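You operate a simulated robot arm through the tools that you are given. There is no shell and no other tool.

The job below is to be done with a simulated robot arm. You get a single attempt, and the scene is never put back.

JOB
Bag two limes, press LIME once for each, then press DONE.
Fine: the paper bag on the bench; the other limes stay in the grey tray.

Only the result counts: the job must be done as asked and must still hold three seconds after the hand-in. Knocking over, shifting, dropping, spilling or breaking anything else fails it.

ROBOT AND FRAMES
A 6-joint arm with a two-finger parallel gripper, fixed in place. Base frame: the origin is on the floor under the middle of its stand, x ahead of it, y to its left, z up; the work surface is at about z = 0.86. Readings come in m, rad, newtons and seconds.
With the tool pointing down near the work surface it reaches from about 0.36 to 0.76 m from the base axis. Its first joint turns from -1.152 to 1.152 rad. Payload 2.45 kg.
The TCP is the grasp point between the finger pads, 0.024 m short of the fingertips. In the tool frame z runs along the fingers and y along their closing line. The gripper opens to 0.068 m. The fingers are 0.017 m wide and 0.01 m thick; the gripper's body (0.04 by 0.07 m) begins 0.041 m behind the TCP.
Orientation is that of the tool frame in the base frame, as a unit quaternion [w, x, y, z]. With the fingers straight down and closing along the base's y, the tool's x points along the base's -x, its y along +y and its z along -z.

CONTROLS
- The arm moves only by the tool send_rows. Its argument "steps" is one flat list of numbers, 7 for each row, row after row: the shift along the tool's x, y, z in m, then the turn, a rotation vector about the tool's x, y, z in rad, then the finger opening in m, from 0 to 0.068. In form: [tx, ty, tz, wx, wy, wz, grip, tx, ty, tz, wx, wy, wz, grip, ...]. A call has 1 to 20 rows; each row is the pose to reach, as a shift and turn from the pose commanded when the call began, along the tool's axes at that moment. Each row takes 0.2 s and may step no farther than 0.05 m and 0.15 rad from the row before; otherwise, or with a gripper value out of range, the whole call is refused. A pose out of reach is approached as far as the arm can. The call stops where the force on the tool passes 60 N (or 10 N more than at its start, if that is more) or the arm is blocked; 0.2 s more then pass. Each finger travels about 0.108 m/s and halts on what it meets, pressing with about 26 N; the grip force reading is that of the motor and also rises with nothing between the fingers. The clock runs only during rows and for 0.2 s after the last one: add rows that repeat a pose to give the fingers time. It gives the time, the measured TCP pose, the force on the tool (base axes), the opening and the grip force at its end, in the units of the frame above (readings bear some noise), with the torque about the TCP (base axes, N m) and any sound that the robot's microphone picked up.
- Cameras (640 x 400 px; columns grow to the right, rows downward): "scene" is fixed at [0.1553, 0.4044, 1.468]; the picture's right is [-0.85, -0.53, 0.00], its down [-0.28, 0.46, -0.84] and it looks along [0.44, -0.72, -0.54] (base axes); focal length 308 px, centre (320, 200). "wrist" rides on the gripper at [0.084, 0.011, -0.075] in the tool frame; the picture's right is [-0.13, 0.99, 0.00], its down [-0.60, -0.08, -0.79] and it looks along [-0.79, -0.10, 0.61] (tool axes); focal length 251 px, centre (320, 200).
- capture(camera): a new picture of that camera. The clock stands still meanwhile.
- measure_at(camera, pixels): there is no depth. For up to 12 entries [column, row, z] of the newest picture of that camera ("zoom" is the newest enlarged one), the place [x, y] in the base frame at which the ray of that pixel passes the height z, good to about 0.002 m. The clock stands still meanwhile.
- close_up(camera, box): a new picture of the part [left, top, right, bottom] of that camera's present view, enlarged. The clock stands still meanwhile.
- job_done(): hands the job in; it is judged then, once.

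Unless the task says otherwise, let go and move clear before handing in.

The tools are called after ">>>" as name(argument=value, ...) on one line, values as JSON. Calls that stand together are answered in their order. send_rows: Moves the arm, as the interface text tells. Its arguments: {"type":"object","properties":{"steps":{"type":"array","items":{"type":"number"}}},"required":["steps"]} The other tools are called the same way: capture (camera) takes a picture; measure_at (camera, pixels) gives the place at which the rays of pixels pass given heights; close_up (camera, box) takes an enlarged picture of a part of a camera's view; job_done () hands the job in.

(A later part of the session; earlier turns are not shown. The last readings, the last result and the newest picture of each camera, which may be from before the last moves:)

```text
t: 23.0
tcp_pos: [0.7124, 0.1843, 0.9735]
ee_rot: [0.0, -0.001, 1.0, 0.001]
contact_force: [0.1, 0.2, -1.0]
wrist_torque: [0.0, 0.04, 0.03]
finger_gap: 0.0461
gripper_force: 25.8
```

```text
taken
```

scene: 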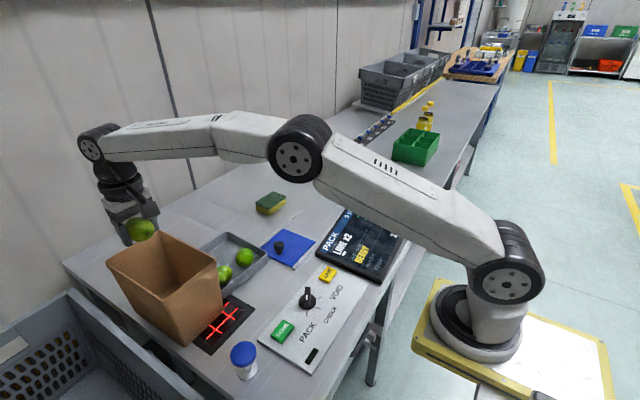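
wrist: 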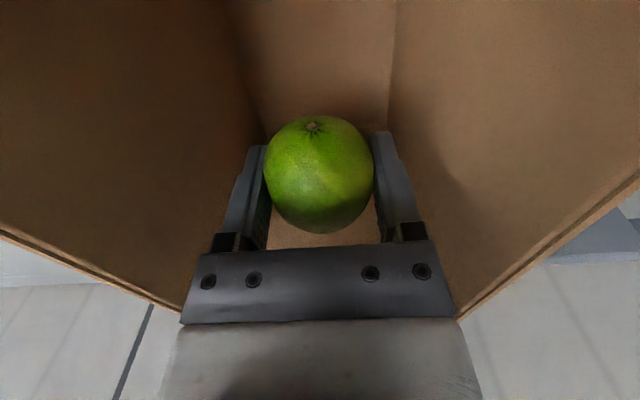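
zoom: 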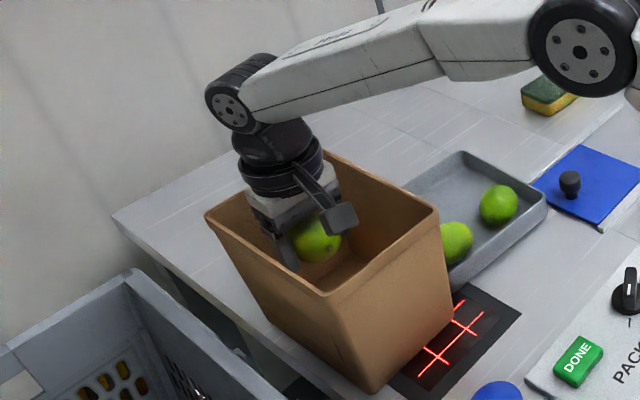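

The gripper is well centred between the bag walls with no contact force. I'll go down another 5 cm so the lime is just above the bag floor.

>>> send_rows(steps=[0, 0, 0.008, 0, 0, 0, 0.02, 0, 0, 0.018, 0, 0, 0, 0.02, 0, 0, 0.028, 0, 0, 0, 0.02, 0, 0, 0.038, 0, 0, 0, 0.02, 0, 0, 0.046, 0, 0, 0, 0.02, 0, 0, 0.052, 0, 0, 0, 0.02, 0, 0, 0.052, 0, 0, 0, 0.02])

>>> close_up(camera="scene", box=[60, 160, 260, 350])

>>> capture(camera="wrist")

```text
t: 24.6
tcp_pos: [0.7113, 0.183, 0.9232]
ee_rot: [0.0, -0.001, 1.0, 0.0]
contact_force: [0.5, -0.3, -1.5]
wrist_torque: [0.06, -0.01, 0.0]
finger_gap: 0.046
gripper_force: 26.3
```

```text
2.11 times, centred on (160, 255) of scene
```

zoom: 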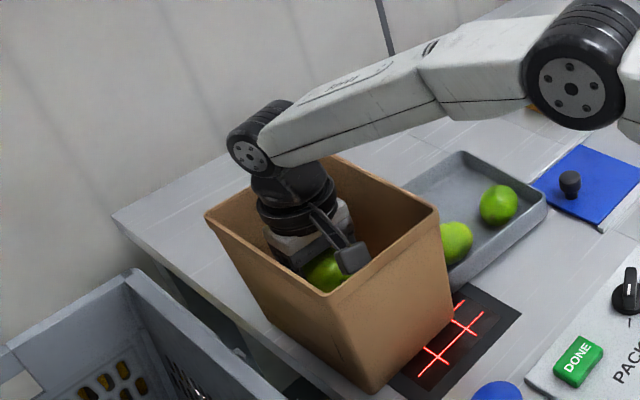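

```text
taken
```

wrist: 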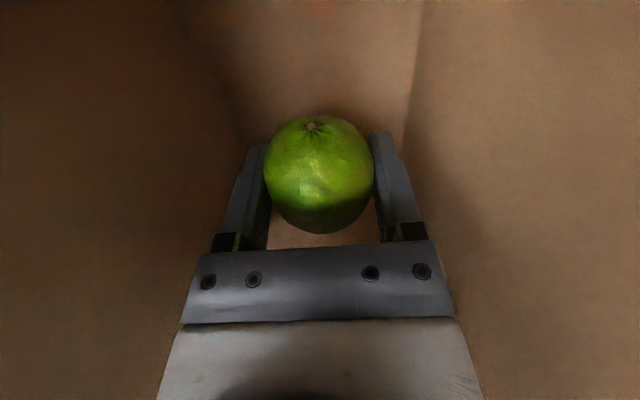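

Still no contact. I'll lower another 1.8 cm, open gently to release, and wait.

>>> send_rows(steps=[0, 0, 0.007, 0, 0, 0, 0.02, 0, 0, 0.014, 0, 0, 0, 0.02, 0, 0, 0.019, 0, 0, 0, 0.02, 0, 0, 0.019, 0, 0, 0, 0.045, 0, 0, 0.019, 0, 0, 0, 0.052, 0, 0, 0.019, 0, 0, 0, 0.058, 0, 0, 0.019, 0, 0, 0, 0.058, 0, 0, 0.019, 0, 0, 0, 0.058])

>>> capture(camera="wrist")

>>> close_up(camera="scene", box=[60, 160, 260, 350])

```text
t: 26.4
tcp_pos: [0.7126, 0.1835, 0.9037]
ee_rot: [0.001, -0.001, 1.0, 0.0]
contact_force: [0.8, -0.1, -0.5]
wrist_torque: [-0.01, -0.02, 0.0]
finger_gap: 0.0579
gripper_force: 0.1
```

```text
taken
```

wrist: 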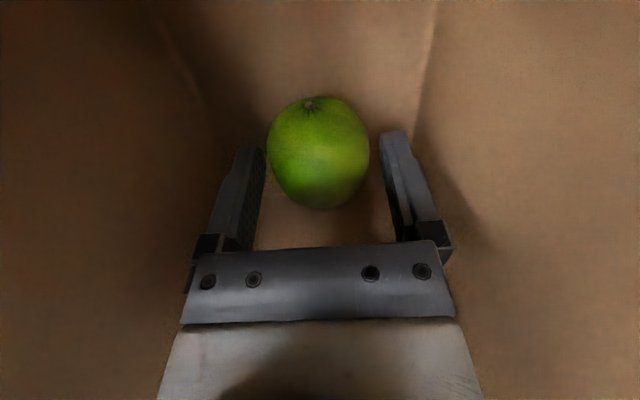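

```text
2.11 times, centred on (160, 255) of scene
```

zoom: 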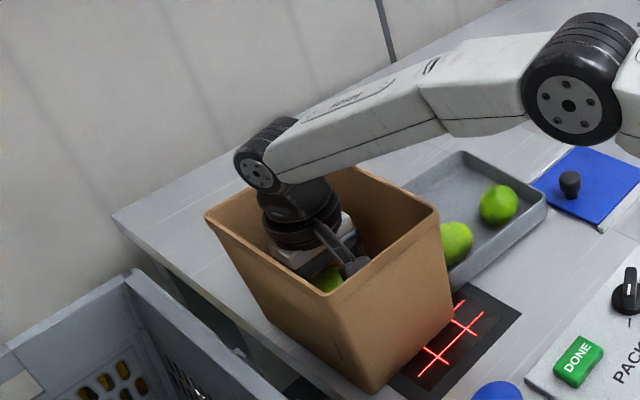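

The lime dropped onto the bag floor (it moved down to (318,150) between open fingers). I'll rise straight out of the bag.

>>> send_rows(steps=[0, 0, -0.01, 0, 0, 0, 0.058, 0, 0, -0.03, 0, 0, 0, 0.058, 0, 0, -0.055, 0, 0, 0, 0.058, 0, 0, -0.08, 0, 0, 0, 0.058, 0, 0, -0.11, 0, 0, 0, 0.058, 0, 0, -0.14, 0, 0, 0, 0.058, 0, 0, -0.17, 0, 0, 0, 0.058, 0, 0, -0.2, 0, 0, 0, 0.058, 0, 0, -0.215, 0, 0, 0, 0.058])

>>> capture(camera="wrist")

>>> capture(camera="scene")

```text
t: 28.4
tcp_pos: [0.7102, 0.1828, 1.1192]
ee_rot: [0.0, -0.001, 1.0, 0.0]
contact_force: [-0.8, 0.3, -0.3]
wrist_torque: [-0.04, -0.04, 0.01]
finger_gap: 0.058
gripper_force: 0.1
```

```text
taken
```

wrist: 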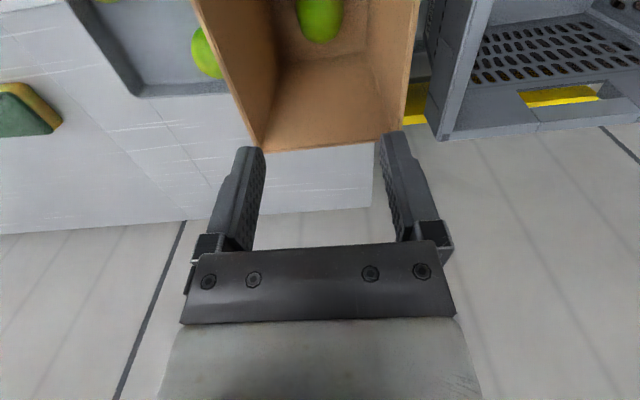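

```text
taken
```

scene: 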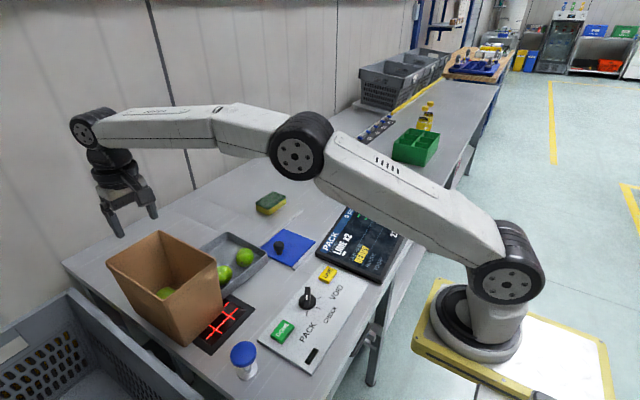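

The first lime is on the bag floor at wrist (320,15) and visible in the scene through the opening. Now I'll go back over the tray for a good view of the remaining three.

>>> send_rows(steps=[0.01, -0.04, 0, 0, 0, 0, 0.058, 0.02, -0.08, 0, 0, 0, 0, 0.058, 0.035, -0.12, 0, 0, 0, 0, 0.058, 0.05, -0.15, 0.01, 0, 0, 0, 0.058, 0.06, -0.152, 0.02, 0, 0, 0, 0.058, 0.06, -0.152, 0.02, 0, 0, 0, 0.058])

>>> capture(camera="wrist")

>>> close_up(camera="wrist", box=[210, 0, 450, 150])

```text
t: 29.8
tcp_pos: [0.6517, 0.0284, 1.0966]
ee_rot: [0.0, -0.001, 1.0, 0.001]
contact_force: [-0.4, 0.8, -0.8]
wrist_torque: [0.02, 0.01, 0.0]
finger_gap: 0.0582
gripper_force: 0.0
```

```text
taken
```

wrist: 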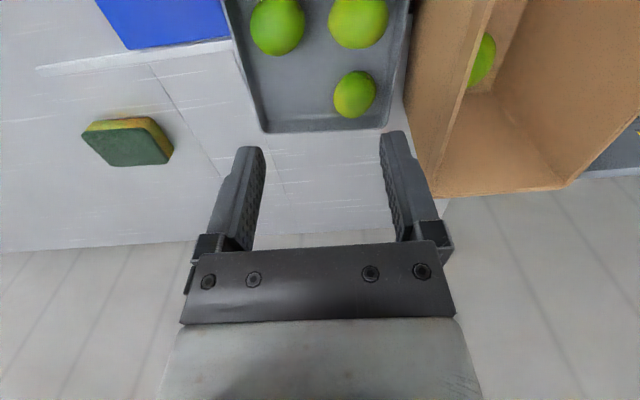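

```text
2.67 times, centred on (330, 75) of wrist
```

zoom: 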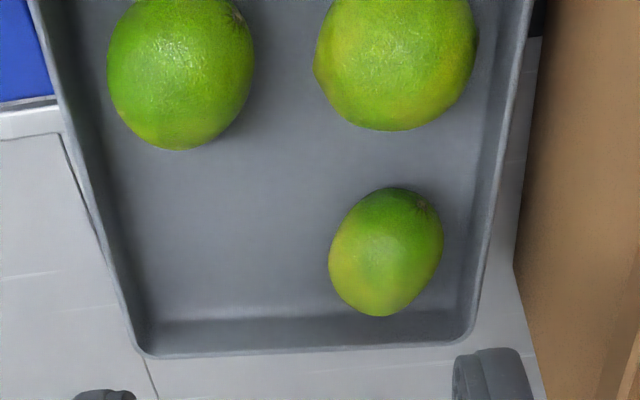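

Lime at zoom (386,252) is the most accessible now with its left side free. I'll measure its outline, stem end (428,208) and the walls around it.

>>> measure_at(camera="zoom", pixels=[[386, 252, 0.89], [329, 260, 0.89], [443, 240, 0.89], [395, 187, 0.89], [380, 316, 0.89], [428, 208, 0.898], [488, 250, 0.89], [478, 250, 0.868], [475, 335, 0.89], [420, 345, 0.89], [420, 318, 0.867], [150, 320, 0.867]])

>>> close_up(camera="wrist", box=[320, 55, 410, 145])

```text
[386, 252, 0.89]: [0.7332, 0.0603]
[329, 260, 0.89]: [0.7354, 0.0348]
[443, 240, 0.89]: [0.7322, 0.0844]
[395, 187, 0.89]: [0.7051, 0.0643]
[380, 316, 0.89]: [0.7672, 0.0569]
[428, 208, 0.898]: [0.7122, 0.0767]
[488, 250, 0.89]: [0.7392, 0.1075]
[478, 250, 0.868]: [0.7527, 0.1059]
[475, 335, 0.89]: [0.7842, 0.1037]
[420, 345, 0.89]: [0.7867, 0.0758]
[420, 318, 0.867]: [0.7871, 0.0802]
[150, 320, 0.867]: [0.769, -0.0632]
```

```text
4.44 times, centred on (365, 100) of wrist
```

zoom: 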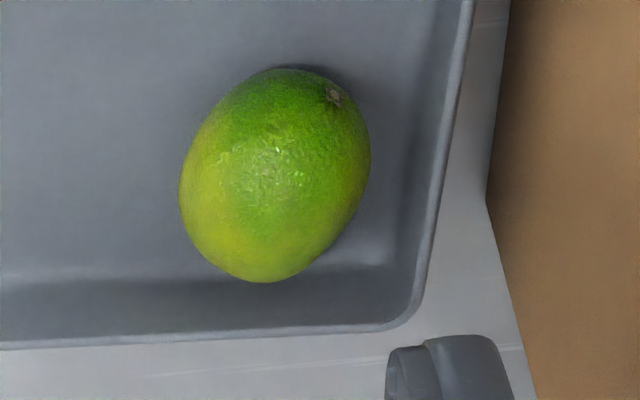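

This close view shows about 69 zoom pixels between the lime's right edge (371) and the outer rim (440). I'll measure those points exactly.

>>> measure_at(camera="zoom", pixels=[[179, 185, 0.89], [371, 165, 0.89], [287, 67, 0.89], [262, 283, 0.89], [275, 175, 0.89], [440, 175, 0.89], [432, 175, 0.89], [405, 175, 0.867], [262, 330, 0.89], [262, 290, 0.867], [410, 310, 0.89], [334, 95, 0.898]])

```text
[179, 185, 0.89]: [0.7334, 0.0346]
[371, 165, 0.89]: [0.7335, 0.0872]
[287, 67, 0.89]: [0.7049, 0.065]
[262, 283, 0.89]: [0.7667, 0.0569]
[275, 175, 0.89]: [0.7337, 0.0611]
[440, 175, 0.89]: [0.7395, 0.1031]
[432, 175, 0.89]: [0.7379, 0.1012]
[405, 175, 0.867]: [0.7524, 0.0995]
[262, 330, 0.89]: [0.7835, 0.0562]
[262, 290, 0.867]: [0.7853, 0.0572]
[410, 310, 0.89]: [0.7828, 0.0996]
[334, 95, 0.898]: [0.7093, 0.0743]
```

Walls turn out nearly vertical: right inner wall near y = 0.100, rear near x = 0.782, and the lime's long axis points toward its stem, about 32° off x. Closing along a 45° diagonal fits best, with the camera swung away from the bag, so I'll turn the tool -135° up here first.

>>> send_rows(steps=[0, 0, 0, 0, 0, -0.147, 0.06, 0, 0, 0, 0, 0, -0.294, 0.06, 0, 0, 0, 0, 0, -0.441, 0.06, 0, 0, 0, 0, 0, -0.588, 0.06, 0, 0, 0, 0, 0, -0.735, 0.06, 0, 0, 0, 0, 0, -0.882, 0.06, 0, 0, 0, 0, 0, -1.029, 0.06, 0, 0, 0, 0, 0, -1.176, 0.06, 0, 0, 0, 0, 0, -1.323, 0.06, 0, 0, 0, 0, 0, -1.47, 0.06, 0, 0, 0, 0, 0, -1.617, 0.06, 0, 0, 0, 0, 0, -1.764, 0.06, 0, 0, 0, 0, 0, -1.911, 0.06, 0, 0, 0, 0, 0, -2.058, 0.06, 0, 0, 0, 0, 0, -2.205, 0.06, 0, 0, 0, 0, 0, -2.352, 0.06, 0, 0, 0, 0, 0, -2.352, 0.06])

>>> capture(camera="scene")

>>> capture(camera="wrist")

```text
t: 33.4
tcp_pos: [0.6522, 0.0307, 1.0982]
ee_rot: [0.0, 0.924, -0.383, -0.001]
contact_force: [-0.3, 0.1, -0.1]
wrist_torque: [0.03, 0.0, 0.0]
finger_gap: 0.06
gripper_force: 0.0
```

```text
taken
```

scene: 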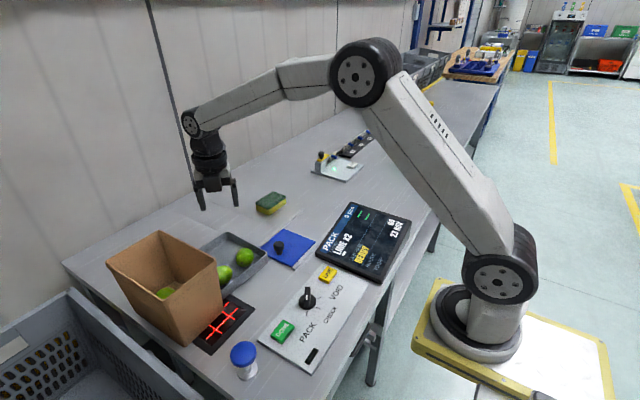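

```text
taken
```

wrist: 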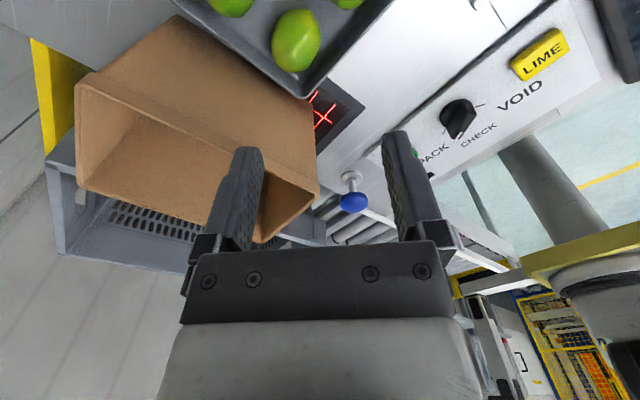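

The turn worked: the closing line now runs along (0.707, 0.707) and the camera sits on the far side from the bag. I'll move above the lime at (0.734, 0.061), staying about 2 cm over it.

>>> send_rows(steps=[0.01, -0.025, 0.01, 0, 0, 0, 0.06, 0.02, -0.05, 0.03, 0, 0, 0, 0.06, 0.03, -0.07, 0.06, 0, 0, 0, 0.06, 0.0357, -0.0802, 0.09, 0, 0, 0, 0.06, 0.0357, -0.0802, 0.12, 0, 0, 0, 0.06, 0.0357, -0.0802, 0.145, 0, 0, 0, 0.06, 0.0357, -0.0802, 0.145, 0, 0, 0, 0.06])

>>> capture(camera="wrist")

>>> close_up(camera="wrist", box=[190, 20, 530, 220])

>>> close_up(camera="scene", box=[130, 180, 290, 290])

```text
t: 35.0
tcp_pos: [0.7347, 0.0652, 0.9531]
ee_rot: [0.0, 0.923, -0.384, -0.001]
contact_force: [0.3, 0.5, 0.2]
wrist_torque: [0.0, -0.01, -0.01]
finger_gap: 0.0601
gripper_force: 0.1
```

```text
taken
```

wrist: 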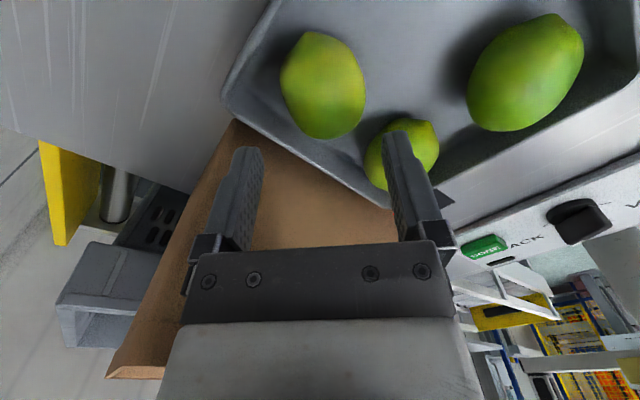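

```text
1.88 times, centred on (360, 120) of wrist
```

zoom: 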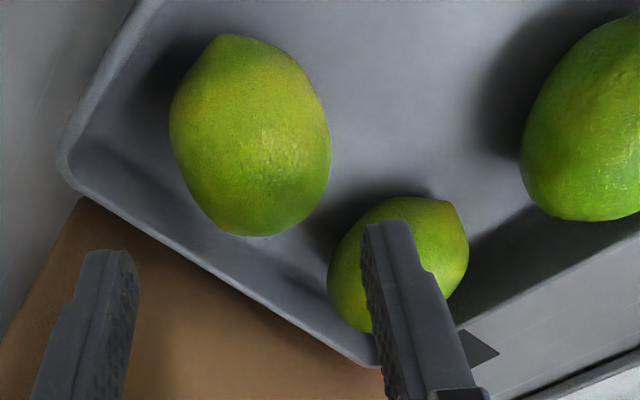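

```text
3.64 times, centred on (210, 235) of scene
```

zoom: 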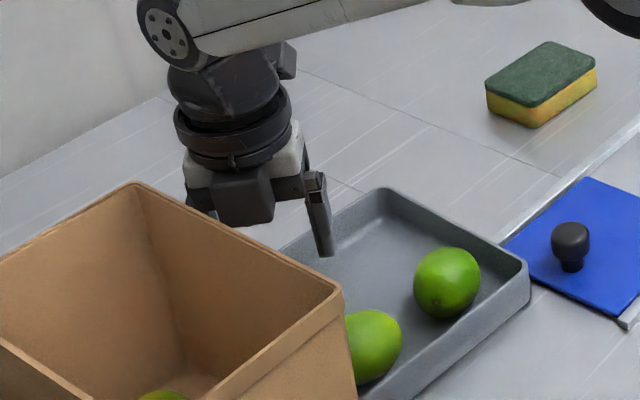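

From the opposite side the lime is at (322,85) with columns 281–366, between the finger columns. I'll measure it from here to fix the centre.

>>> measure_at(camera="wrist", pixels=[[281, 85, 0.89], [366, 95, 0.89], [312, 31, 0.89], [326, 139, 0.89], [323, 86, 0.89], [393, 190, 0.89], [223, 100, 0.89], [250, 122, 0.89], [320, 158, 0.89], [246, 148, 0.929], [396, 132, 0.929], [403, 150, 0.89]])

```text
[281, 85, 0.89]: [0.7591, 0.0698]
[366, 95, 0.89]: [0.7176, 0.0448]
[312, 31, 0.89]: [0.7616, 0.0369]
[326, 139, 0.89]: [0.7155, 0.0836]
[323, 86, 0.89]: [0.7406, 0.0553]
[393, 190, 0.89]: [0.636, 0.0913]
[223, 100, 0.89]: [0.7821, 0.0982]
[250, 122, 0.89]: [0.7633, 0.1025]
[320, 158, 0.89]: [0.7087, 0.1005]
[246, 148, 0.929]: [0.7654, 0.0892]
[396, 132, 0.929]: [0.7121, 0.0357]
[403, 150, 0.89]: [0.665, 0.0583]
```

Re-reading the outline in the zoom, the lime's centre is at about (322,92) in wrist pixels. I'll measure that at two heights to settle the offset.

>>> measure_at(camera="wrist", pixels=[[322.4, 91.5, 0.886], [322.4, 91.5, 0.89], [279.5, 85, 0.886], [365.5, 98, 0.886], [260, 128, 0.89], [290, 146, 0.89], [320, 104, 0.886], [320, 200, 0.953]])

```text
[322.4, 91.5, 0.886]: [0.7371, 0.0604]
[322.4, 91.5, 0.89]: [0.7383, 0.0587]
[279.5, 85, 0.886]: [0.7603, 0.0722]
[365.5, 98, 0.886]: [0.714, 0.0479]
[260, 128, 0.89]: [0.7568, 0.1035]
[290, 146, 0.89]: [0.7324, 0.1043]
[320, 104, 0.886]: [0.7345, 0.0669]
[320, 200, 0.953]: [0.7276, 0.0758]
```

Both views now agree on the centre at about (0.737, 0.061), z 0.886, with a width of about 0.050 along the closing line. I'll correct by 5 mm, set the opening to 0.057 and descend to about z = 0.893.

>>> send_rows(steps=[0.0046, 0.0018, 0, 0, 0, 0, 0.057, 0.0046, 0.0018, 0.012, 0, 0, 0, 0.057, 0.0046, 0.0018, 0.024, 0, 0, 0, 0.057, 0.0046, 0.0018, 0.036, 0, 0, 0, 0.057, 0.0046, 0.0018, 0.046, 0, 0, 0, 0.057, 0.0046, 0.0018, 0.054, 0, 0, 0, 0.057, 0.0046, 0.0018, 0.06, 0, 0, 0, 0.057, 0.0046, 0.0018, 0.06, 0, 0, 0, 0.057])

>>> capture(camera="wrist")

>>> close_up(camera="scene", box=[130, 200, 290, 300])

```text
t: 36.8
tcp_pos: [0.7357, 0.0592, 0.8941]
ee_rot: [0.0, 0.923, -0.385, 0.0]
contact_force: [-0.5, 0.1, -1.0]
wrist_torque: [0.01, 0.01, 0.0]
finger_gap: 0.0569
gripper_force: 0.1
```

```text
taken
```

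wrist: 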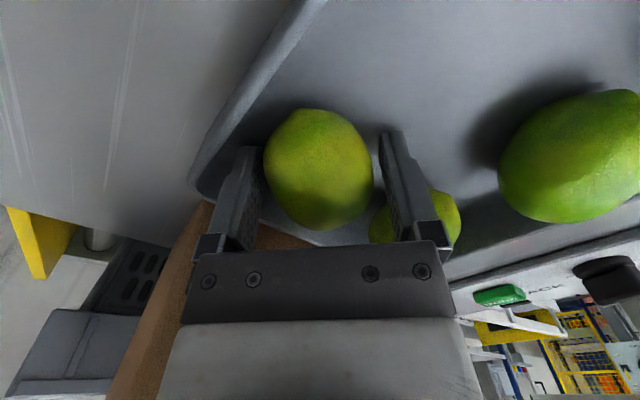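

```text
4.00 times, centred on (210, 250) of scene
```

zoom: 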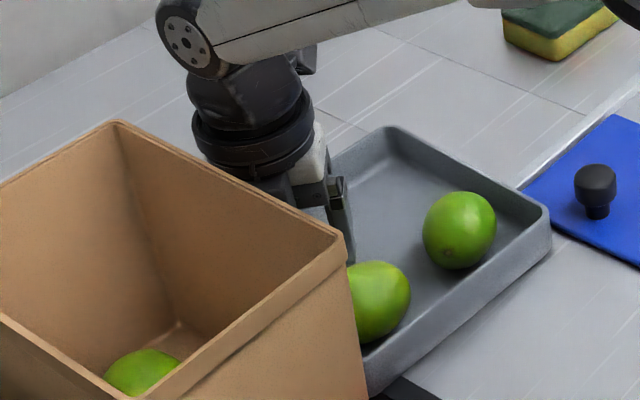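

The lime sits centred between the fingers at (318,170) with no contact. I'll drop 4 mm more and close.

>>> send_rows(steps=[0, 0, 0.002, 0, 0, 0, 0.057, 0, 0, 0.004, 0, 0, 0, 0.057, 0, 0, 0.004, 0, 0, 0, 0.05, 0, 0, 0.004, 0, 0, 0, 0.042, 0, 0, 0.004, 0, 0, 0, 0.03, 0, 0, 0.004, 0, 0, 0, 0.02, 0, 0, 0.004, 0, 0, 0, 0.02, 0, 0, 0.004, 0, 0, 0, 0.02])

>>> capture(camera="wrist")

```text
t: 38.6
tcp_pos: [0.7386, 0.058, 0.8892]
ee_rot: [0.0, 0.924, -0.383, 0.001]
contact_force: [0.6, -0.3, -0.2]
wrist_torque: [0.01, -0.02, -0.01]
finger_gap: 0.0467
gripper_force: 25.9
```

```text
taken
```

wrist: 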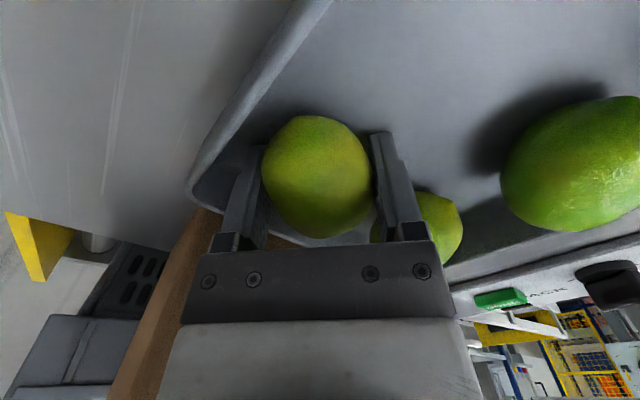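

Gripped at 0.047 m with 26 N. I'll lift slowly 1.5 cm first and check that it holds.

>>> send_rows(steps=[0, 0, -0.002, 0, 0, 0, 0.02, 0, 0, -0.005, 0, 0, 0, 0.02, 0, 0, -0.009, 0, 0, 0, 0.02, 0, 0, -0.014, 0, 0, 0, 0.02, 0, 0, -0.02, 0, 0, 0, 0.02, 0, 0, -0.02, 0, 0, 0, 0.02])

>>> capture(camera="wrist")

```text
t: 40.0
tcp_pos: [0.7367, 0.0574, 0.9101]
ee_rot: [0.0, 0.923, -0.385, 0.0]
contact_force: [0.1, 0.0, -1.0]
wrist_torque: [-0.03, 0.0, 0.0]
finger_gap: 0.0469
gripper_force: 25.6
```

```text
taken
```

wrist: 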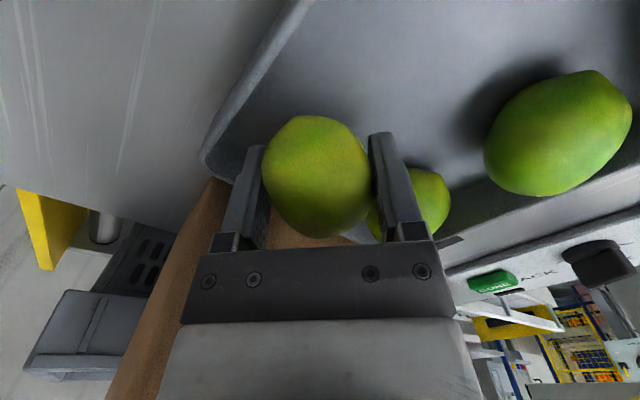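

The lime came up with the fingers (gap still 0.047). I'll continue the slow lift to about z = 1.10.

>>> send_rows(steps=[0, 0, -0.005, 0, 0, 0, 0.02, 0, 0, -0.015, 0, 0, 0, 0.02, 0, 0, -0.03, 0, 0, 0, 0.02, 0, 0, -0.045, 0, 0, 0, 0.02, 0, 0, -0.06, 0, 0, 0, 0.02, 0, 0, -0.075, 0, 0, 0, 0.02, 0, 0, -0.09, 0, 0, 0, 0.02, 0, 0, -0.105, 0, 0, 0, 0.02, 0, 0, -0.12, 0, 0, 0, 0.02, 0, 0, -0.135, 0, 0, 0, 0.02, 0, 0, -0.15, 0, 0, 0, 0.02, 0, 0, -0.165, 0, 0, 0, 0.02, 0, 0, -0.18, 0, 0, 0, 0.02, 0, 0, -0.19, 0, 0, 0, 0.02, 0, 0, -0.193, 0, 0, 0, 0.02])

>>> capture(camera="wrist")

>>> capture(camera="scene")

```text
t: 43.2
tcp_pos: [0.7359, 0.0577, 1.1024]
ee_rot: [0.001, 0.923, -0.385, 0.0]
contact_force: [-0.1, 0.4, -0.7]
wrist_torque: [0.0, -0.03, 0.0]
finger_gap: 0.0466
gripper_force: 25.5
```

```text
taken
```

wrist: 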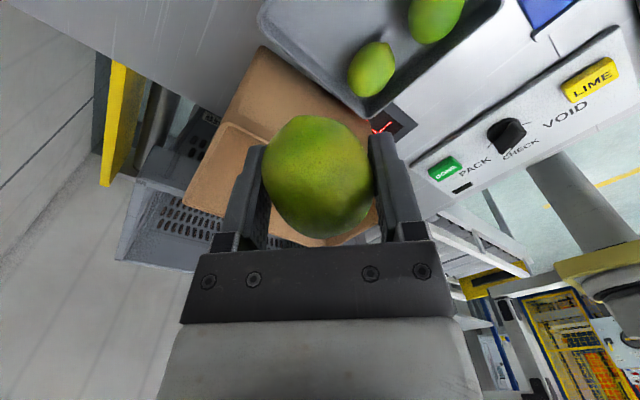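

```text
taken
```

scene: 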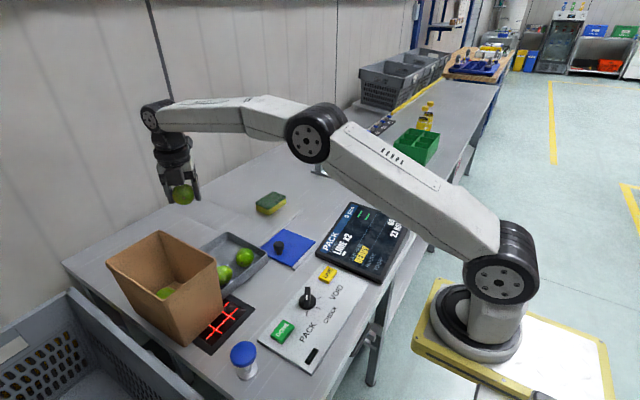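

Held firmly at z = 1.10. I'll turn the tool back to its square orientation here, clear of everything, before going over the bag.

>>> send_rows(steps=[0, 0, 0, 0, 0, 0.06, 0.02, 0, 0, 0, 0, 0, 0.19, 0.02, 0, 0, 0, 0, 0, 0.32, 0.02, 0, 0, 0, 0, 0, 0.45, 0.02, 0, 0, 0, 0, 0, 0.58, 0.02, 0, 0, 0, 0, 0, 0.71, 0.02, 0, 0, 0, 0, 0, 0.84, 0.02, 0, 0, 0, 0, 0, 0.97, 0.02, 0, 0, 0, 0, 0, 1.1, 0.02, 0, 0, 0, 0, 0, 1.23, 0.02, 0, 0, 0, 0, 0, 1.36, 0.02, 0, 0, 0, 0, 0, 1.49, 0.02, 0, 0, 0, 0, 0, 1.62, 0.02, 0, 0, 0, 0, 0, 1.75, 0.02, 0, 0, 0, 0, 0, 1.88, 0.02, 0, 0, 0, 0, 0, 2.01, 0.02, 0, 0, 0, 0, 0, 2.14, 0.02, 0, 0, 0, 0, 0, 2.26, 0.02, 0, 0, 0, 0, 0, 2.33, 0.02, 0, 0, 0, 0, 0, 2.352, 0.02])

>>> capture(camera="wrist")

```text
t: 47.4
tcp_pos: [0.7354, 0.0579, 1.1023]
ee_rot: [0.0, -0.001, 1.0, 0.0]
contact_force: [-0.5, -0.2, -0.2]
wrist_torque: [0.0, 0.01, -0.02]
finger_gap: 0.0465
gripper_force: 26.3
```

```text
taken
```

wrist: 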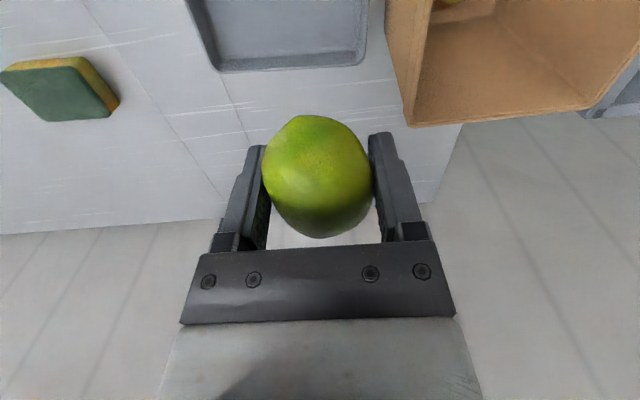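

The lime is still held. The first lime lies at about (0.715, 0.183) in the bag, so I'll move over (0.705, 0.183) and look in before lowering.

>>> send_rows(steps=[0.004, 0.015, 0, 0, 0, 0, 0.02, 0.011, 0.04, 0, 0, 0, 0, 0.02, 0.018, 0.07, 0, 0, 0, 0, 0.02, 0.025, 0.1, 0, 0, 0, 0, 0.02, 0.029, 0.118, 0, 0, 0, 0, 0.02, 0.0306, 0.1255, 0, 0, 0, 0, 0.02, 0.0306, 0.1255, 0, 0, 0, 0, 0.02])

>>> capture(camera="wrist")

>>> close_up(camera="scene", box=[60, 160, 260, 350])

```text
t: 49.0
tcp_pos: [0.7057, 0.1843, 1.1027]
ee_rot: [0.001, -0.001, 1.0, 0.0]
contact_force: [1.0, -1.3, -0.2]
wrist_torque: [0.0, -0.01, 0.01]
finger_gap: 0.0466
gripper_force: 25.9
```

```text
taken
```

wrist: 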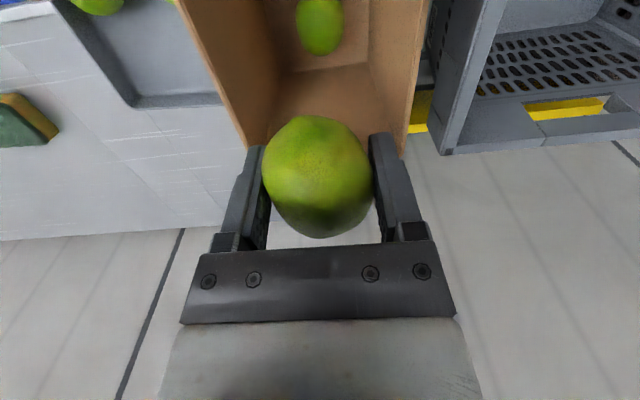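

```text
2.11 times, centred on (160, 255) of scene
```

zoom: 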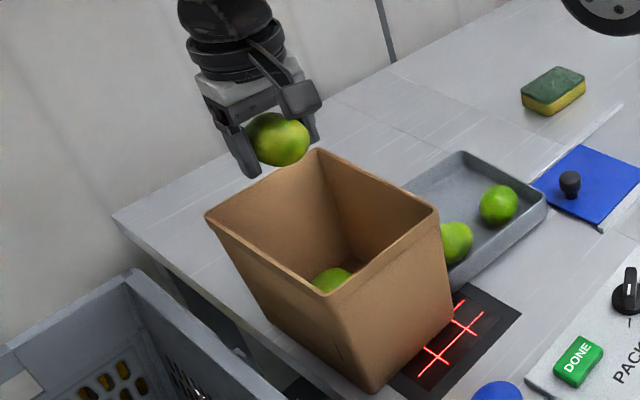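

I'll check exactly where the first lime lies in the bag (wrist (320,25)) before lowering.

>>> measure_at(camera="wrist", pixels=[[320, 25, 0.887], [320, 56, 0.887], [297, 20, 0.887], [343, 20, 0.887], [280, 75, 0.864], [368, 63, 0.864]])

```text
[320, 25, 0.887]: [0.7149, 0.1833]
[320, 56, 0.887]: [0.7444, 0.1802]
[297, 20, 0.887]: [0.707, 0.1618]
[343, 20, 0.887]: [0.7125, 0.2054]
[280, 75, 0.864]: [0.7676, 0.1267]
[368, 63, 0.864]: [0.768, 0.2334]
```

The first lime occupies x 0.684–0.744 in the bag. To set the second one gently beside it (near x = 0.65), I'll turn the tool half a turn so the camera sits on the far side and fits inside the bag opening.

>>> send_rows(steps=[0, 0, 0, 0, 0, -0.06, 0.02, 0, 0, 0, 0, 0, -0.18, 0.02, 0, 0, 0, 0, 0, -0.31, 0.02, 0, 0, 0, 0, 0, -0.445, 0.02, 0, 0, 0, 0, 0, -0.58, 0.02, 0, 0, 0, 0, 0, -0.715, 0.02, 0, 0, 0, 0, 0, -0.85, 0.02, 0, 0, 0, 0, 0, -0.985, 0.02, 0, 0, 0, 0, 0, -1.12, 0.02, 0, 0, 0, 0, 0, -1.255, 0.02, 0, 0, 0, 0, 0, -1.39, 0.02, 0, 0, 0, 0, 0, -1.525, 0.02, 0, 0, 0, 0, 0, -1.66, 0.02, 0, 0, 0, 0, 0, -1.795, 0.02, 0, 0, 0, 0, 0, -1.93, 0.02, 0, 0, 0, 0, 0, -2.065, 0.02, 0, 0, 0, 0, 0, -2.2, 0.02, 0, 0, 0, 0, 0, -2.335, 0.02, 0, 0, 0, 0, 0, -2.47, 0.02, 0, 0, 0, 0, 0, -2.56, 0.02])

```text
t: 53.2
tcp_pos: [0.7056, 0.1838, 1.1027]
ee_rot: [-0.001, 0.959, -0.285, 0.001]
contact_force: [-0.2, 0.3, -0.3]
wrist_torque: [-0.03, 0.01, -0.01]
finger_gap: 0.0466
gripper_force: 26.1
```

The turn is going smoothly with the lime held (gap 0.047). I'll finish the remaining 0.58 rad.

>>> send_rows(steps=[0, 0, 0, 0, 0, -0.1, 0.02, 0, 0, 0, 0, 0, -0.23, 0.02, 0, 0, 0, 0, 0, -0.36, 0.02, 0, 0, 0, 0, 0, -0.48, 0.02, 0, 0, 0, 0, 0, -0.56, 0.02, 0, 0, 0, 0, 0, -0.58, 0.02, 0, 0, 0, 0, 0, -0.58, 0.02])

>>> capture(camera="wrist")

>>> capture(camera="scene")

```text
t: 54.8
tcp_pos: [0.7052, 0.1834, 1.1017]
ee_rot: [0.0, 1.0, 0.0, 0.0]
contact_force: [0.6, -0.2, -1.0]
wrist_torque: [-0.03, 0.0, 0.02]
finger_gap: 0.0467
gripper_force: 25.8
```

```text
taken
```

wrist: 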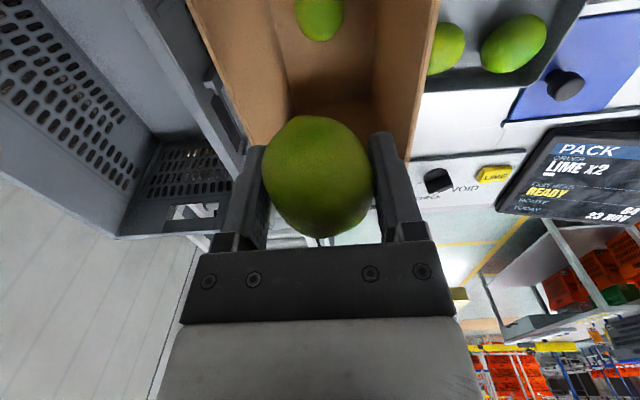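

```text
taken
```

scene: 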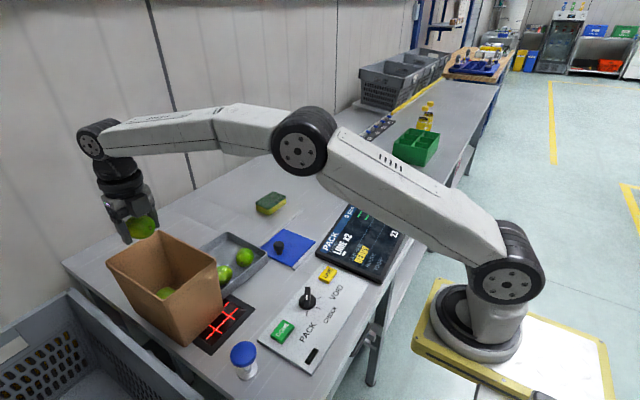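

The tool now faces the other way (camera on the far side) with the lime still gripped. I'll shift to x = 0.65 and lower partway into the bag.

>>> send_rows(steps=[-0.01, 0, 0, 0, 0, 0, 0.02, -0.03, 0, 0, 0, 0, 0, 0.02, -0.05, 0, 0, 0, 0, 0, 0.02, -0.055, 0, 0.005, 0, 0, 0, 0.02, -0.055, 0, 0.02, 0, 0, 0, 0.02, -0.055, 0, 0.035, 0, 0, 0, 0.02, -0.055, 0, 0.05, 0, 0, 0, 0.02, -0.055, 0, 0.065, 0, 0, 0, 0.02, -0.055, 0, 0.08, 0, 0, 0, 0.02, -0.055, 0, 0.095, 0, 0, 0, 0.02, -0.055, 0, 0.11, 0, 0, 0, 0.02, -0.055, 0, 0.125, 0, 0, 0, 0.02, -0.055, 0, 0.125, 0, 0, 0, 0.02])

>>> capture(camera="wrist")

>>> close_up(camera="scene", box=[60, 160, 260, 350])

```text
t: 57.6
tcp_pos: [0.6503, 0.184, 0.9766]
ee_rot: [0.0, 1.0, 0.0, 0.0]
contact_force: [0.5, 0.3, -0.3]
wrist_torque: [-0.02, 0.0, 0.0]
finger_gap: 0.0467
gripper_force: 25.3
```

```text
taken
```

wrist: 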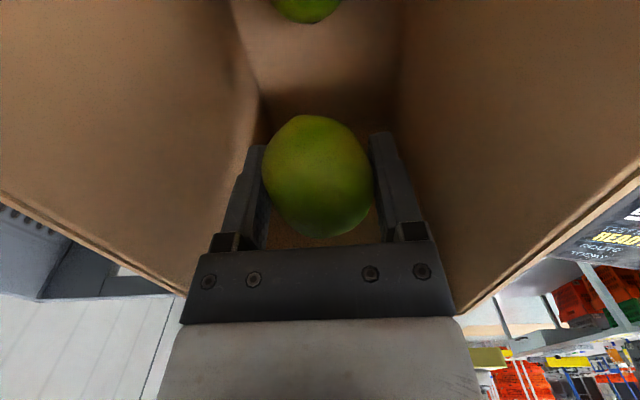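

```text
2.11 times, centred on (160, 255) of scene
```

zoom: 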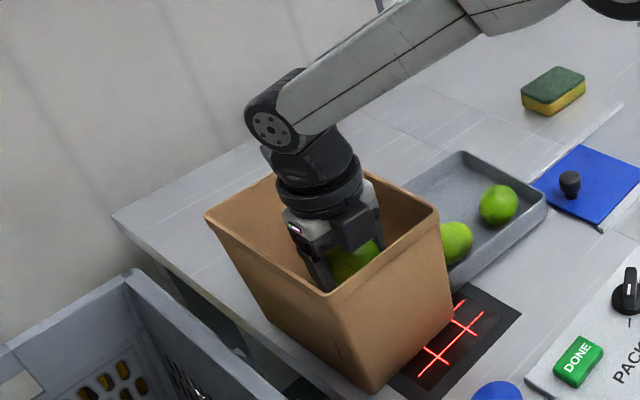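

The lime and fingers are centred between the bag walls with no contact, and the first lime is clear at the top (310,5). I'll lower another 4.5 cm.

>>> send_rows(steps=[0, 0, 0.008, 0, 0, 0, 0.02, 0, 0, 0.018, 0, 0, 0, 0.02, 0, 0, 0.028, 0, 0, 0, 0.02, 0, 0, 0.038, 0, 0, 0, 0.02, 0, 0, 0.046, 0, 0, 0, 0.02, 0, 0, 0.046, 0, 0, 0, 0.02])

>>> capture(camera="wrist")

>>> close_up(camera="scene", box=[60, 160, 260, 350])

```text
t: 59.0
tcp_pos: [0.6515, 0.1842, 0.9322]
ee_rot: [0.0, 1.0, 0.0, -0.001]
contact_force: [-0.4, 0.1, -0.7]
wrist_torque: [0.01, 0.0, 0.0]
finger_gap: 0.0468
gripper_force: 26.2
```

```text
taken
```

wrist: 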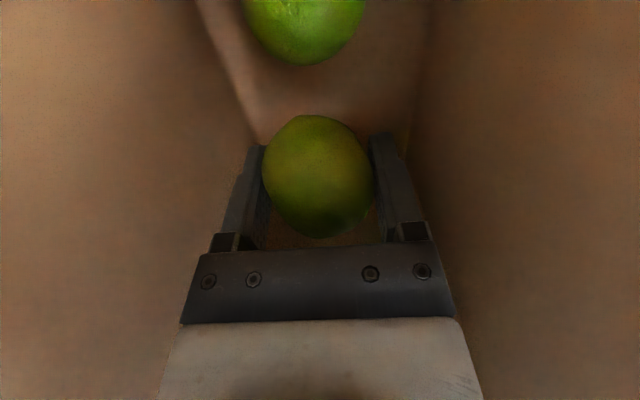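

```text
2.11 times, centred on (160, 255) of scene
```

zoom: 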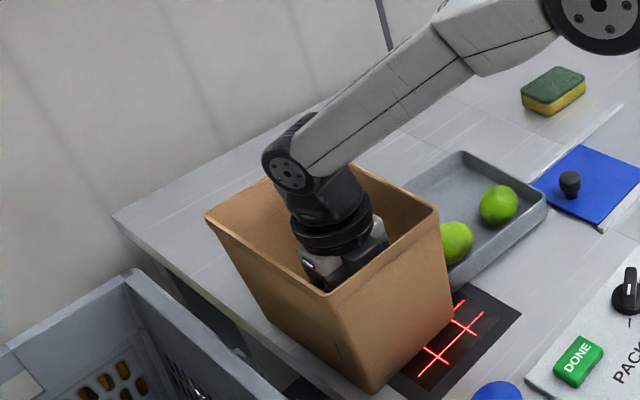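

Still free, and the first lime at (305,25) is clear of the fingers. I'll lower 2 cm more and release gently.

>>> send_rows(steps=[0, 0, 0.007, 0, 0, 0, 0.02, 0, 0, 0.014, 0, 0, 0, 0.02, 0, 0, 0.021, 0, 0, 0, 0.02, 0, 0, 0.021, 0, 0, 0, 0.02, 0, 0, 0.021, 0, 0, 0, 0.045, 0, 0, 0.021, 0, 0, 0, 0.052, 0, 0, 0.021, 0, 0, 0, 0.058, 0, 0, 0.021, 0, 0, 0, 0.058, 0, 0, 0.021, 0, 0, 0, 0.058])

>>> capture(camera="wrist")

```text
t: 61.0
tcp_pos: [0.65, 0.1836, 0.91]
ee_rot: [0.0, 1.0, -0.001, 0.0]
contact_force: [-0.7, 0.2, 0.1]
wrist_torque: [0.0, 0.01, 0.01]
finger_gap: 0.0582
gripper_force: 0.2
```

```text
taken
```

wrist: 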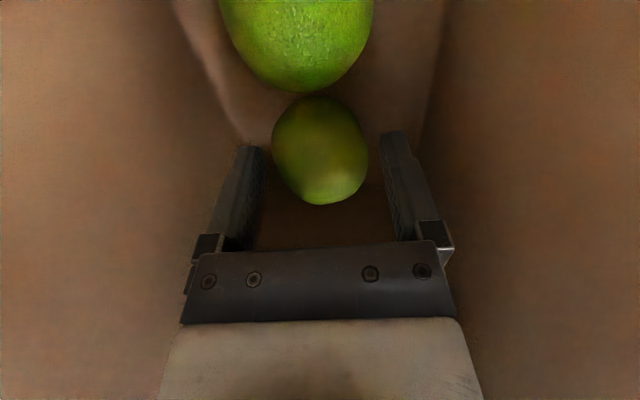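

The second lime has dropped onto the bag floor at (320,150), beside the first. I'll rise straight out to about z = 1.12.

>>> send_rows(steps=[0, 0, -0.01, 0, 0, 0, 0.058, 0, 0, -0.03, 0, 0, 0, 0.058, 0, 0, -0.055, 0, 0, 0, 0.058, 0, 0, -0.08, 0, 0, 0, 0.058, 0, 0, -0.11, 0, 0, 0, 0.058, 0, 0, -0.14, 0, 0, 0, 0.058, 0, 0, -0.17, 0, 0, 0, 0.058, 0, 0, -0.2, 0, 0, 0, 0.058, 0, 0, -0.215, 0, 0, 0, 0.058])

>>> capture(camera="wrist")

>>> capture(camera="scene")

>>> close_up(camera="scene", box=[90, 210, 290, 390])

```text
t: 63.0
tcp_pos: [0.6488, 0.1852, 1.1257]
ee_rot: [0.0, 1.0, 0.0, 0.0]
contact_force: [-0.7, -1.1, 0.2]
wrist_torque: [0.01, 0.01, -0.01]
finger_gap: 0.058
gripper_force: 0.1
```

```text
taken
```

wrist: 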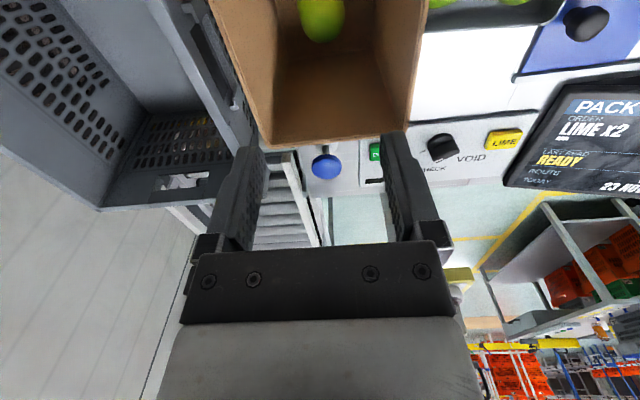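

```text
taken
```

scene: 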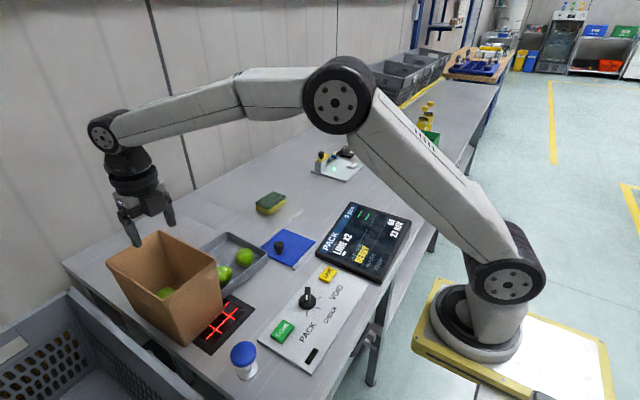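

```text
2.22 times, centred on (190, 300) of scene
```

zoom: 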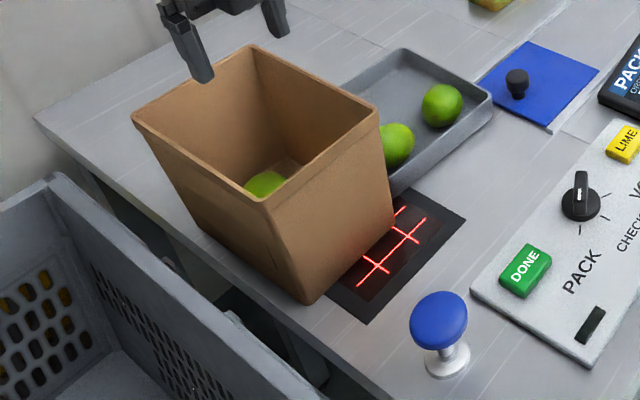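

Both limes are in the bag, two remain in the grey tray, and the bag hasn't moved. Next I'll travel toward the panel at safe height, turning the tool back and closing the fingers to make a pressing tip.

>>> send_rows(steps=[-0.01, 0.0118, 0.0, 0, 0, 0.145, 0.05, -0.02, 0.0235, 0.0, 0, 0, 0.29, 0.04, -0.03, 0.0353, 0.0, 0, 0, 0.435, 0.03, -0.04, 0.047, 0.0, 0, 0, 0.58, 0.02, -0.05, 0.0588, 0.0, 0, 0, 0.725, 0.01, -0.06, 0.0705, 0.0, 0, 0, 0.87, 0.0, -0.07, 0.0823, 0.0, 0, 0, 1.015, 0.0, -0.08, 0.094, 0.0, 0, 0, 1.16, 0.0, -0.09, 0.1058, 0.0, 0, 0, 1.305, 0.0, -0.1, 0.1175, 0.0, 0, 0, 1.45, 0.0, -0.11, 0.1293, 0.0, 0, 0, 1.595, 0.0, -0.12, 0.141, 0.0, 0, 0, 1.74, 0.0, -0.13, 0.1528, 0.0, 0, 0, 1.885, 0.0, -0.14, 0.1645, 0.0, 0, 0, 2.03, 0.0, -0.15, 0.1763, 0.0, 0, 0, 2.175, 0.0, -0.16, 0.188, 0.0, 0, 0, 2.32, 0.0, -0.17, 0.1998, 0.0, 0, 0, 2.465, 0.0, -0.18, 0.2115, 0.0, 0, 0, 2.61, 0.0, -0.19, 0.2233, 0.0, 0, 0, 2.755, 0.0, -0.199, 0.235, 0.0, 0, 0, 2.9, 0.0])

>>> capture(camera="scene")

```text
t: 67.2
tcp_pos: [0.4505, -0.0517, 1.1248]
ee_rot: [0.0, -0.119, 0.993, 0.0]
contact_force: [-0.4, 0.3, 0.5]
wrist_torque: [0.02, 0.02, -0.02]
finger_gap: 0.0
gripper_force: 23.1
```

```text
taken
```

scene: 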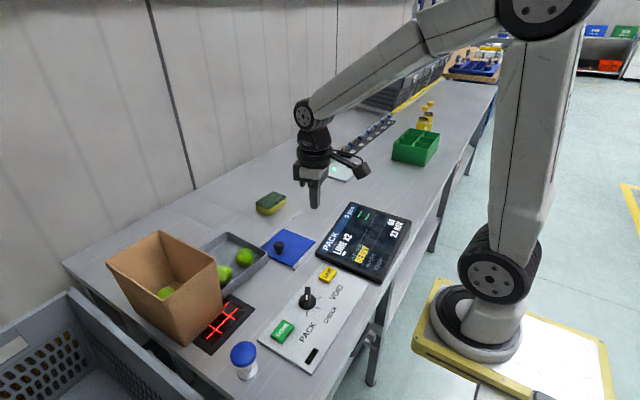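

The arm is over the panel area with the fingers closed. I'll straighten the last 0.24 rad and back off slightly so the wrist camera can see the keys and the display.

>>> send_rows(steps=[0.0243, 0.006, 0.0, 0, 0, 0.12, 0, 0.0486, 0.0118, 0.0, 0, 0, 0.239, 0, 0.0486, 0.0118, 0.0, 0, 0, 0.239, 0])

>>> capture(camera="wrist")

>>> close_up(camera="wrist", box=[160, 0, 480, 200])

```text
t: 68.0
tcp_pos: [0.4, -0.0531, 1.1249]
ee_rot: [0.001, 0.0, 1.0, 0.0]
contact_force: [0.0, 0.7, -0.5]
wrist_torque: [0.0, -0.03, -0.03]
finger_gap: 0.0003
gripper_force: 23.5
```

```text
taken
```

wrist: 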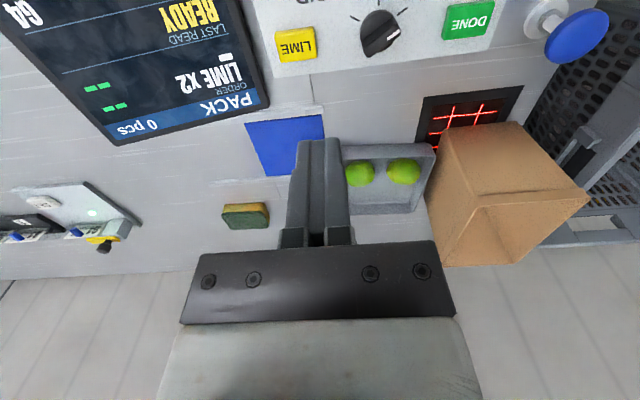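

```text
2.00 times, centred on (320, 100) of wrist
```

zoom: 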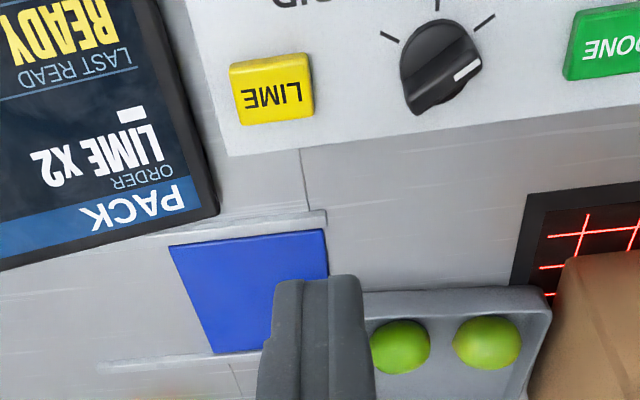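

LIME key's top is at zoom (271,88) and DONE's at zoom (605,45). I'll measure both at several heights and cross-check with the fixed camera to find the key heights.

>>> measure_at(camera="zoom", pixels=[[271, 85, 0.87], [271, 85, 0.88], [271, 85, 0.89], [231, 65, 0.88], [308, 53, 0.88], [315, 118, 0.88], [241, 125, 0.88]])

>>> measure_at(camera="wrist", pixels=[[295, 44, 0.88], [467, 20, 0.87], [467, 20, 0.88], [467, 20, 0.89], [382, 32, 0.9]])

>>> close_up(camera="scene", box=[260, 255, 360, 345])

```text
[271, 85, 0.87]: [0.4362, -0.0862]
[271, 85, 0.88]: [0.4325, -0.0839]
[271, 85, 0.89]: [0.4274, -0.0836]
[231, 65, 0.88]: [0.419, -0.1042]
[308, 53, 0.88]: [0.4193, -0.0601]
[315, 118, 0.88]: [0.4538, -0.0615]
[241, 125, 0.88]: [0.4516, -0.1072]
```

```text
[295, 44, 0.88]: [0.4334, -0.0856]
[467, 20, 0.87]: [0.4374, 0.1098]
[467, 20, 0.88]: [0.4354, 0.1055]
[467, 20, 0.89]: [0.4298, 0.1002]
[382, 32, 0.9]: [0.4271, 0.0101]
```

```text
4.44 times, centred on (310, 300) of scene
```

zoom: 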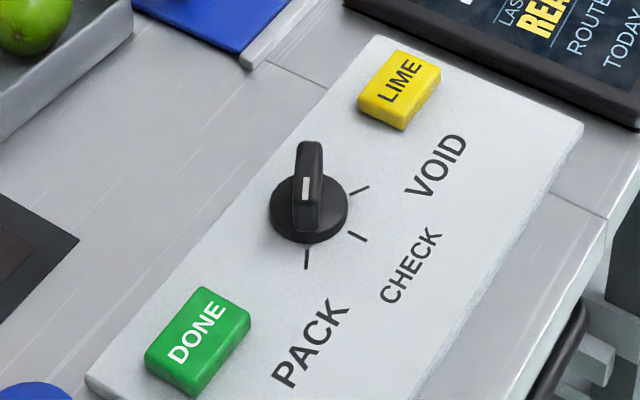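

I'll measure the key-top centres in this scene zoom, LIME at (401,80) and DONE at (199,330), at the same heights.

>>> measure_at(camera="zoom", pixels=[[401, 80, 0.87], [401, 80, 0.88], [401, 80, 0.89], [199, 330, 0.87], [199, 330, 0.88], [199, 330, 0.89], [397, 50, 0.88], [441, 72, 0.88], [404, 113, 0.88], [359, 92, 0.88]])

```text
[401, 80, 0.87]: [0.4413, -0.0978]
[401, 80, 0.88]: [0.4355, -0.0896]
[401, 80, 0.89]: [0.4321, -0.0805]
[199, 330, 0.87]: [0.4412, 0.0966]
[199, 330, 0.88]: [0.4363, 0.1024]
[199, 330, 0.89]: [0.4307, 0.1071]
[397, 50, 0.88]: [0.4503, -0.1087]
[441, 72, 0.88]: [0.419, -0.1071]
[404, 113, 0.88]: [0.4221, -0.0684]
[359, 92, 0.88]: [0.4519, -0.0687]
```

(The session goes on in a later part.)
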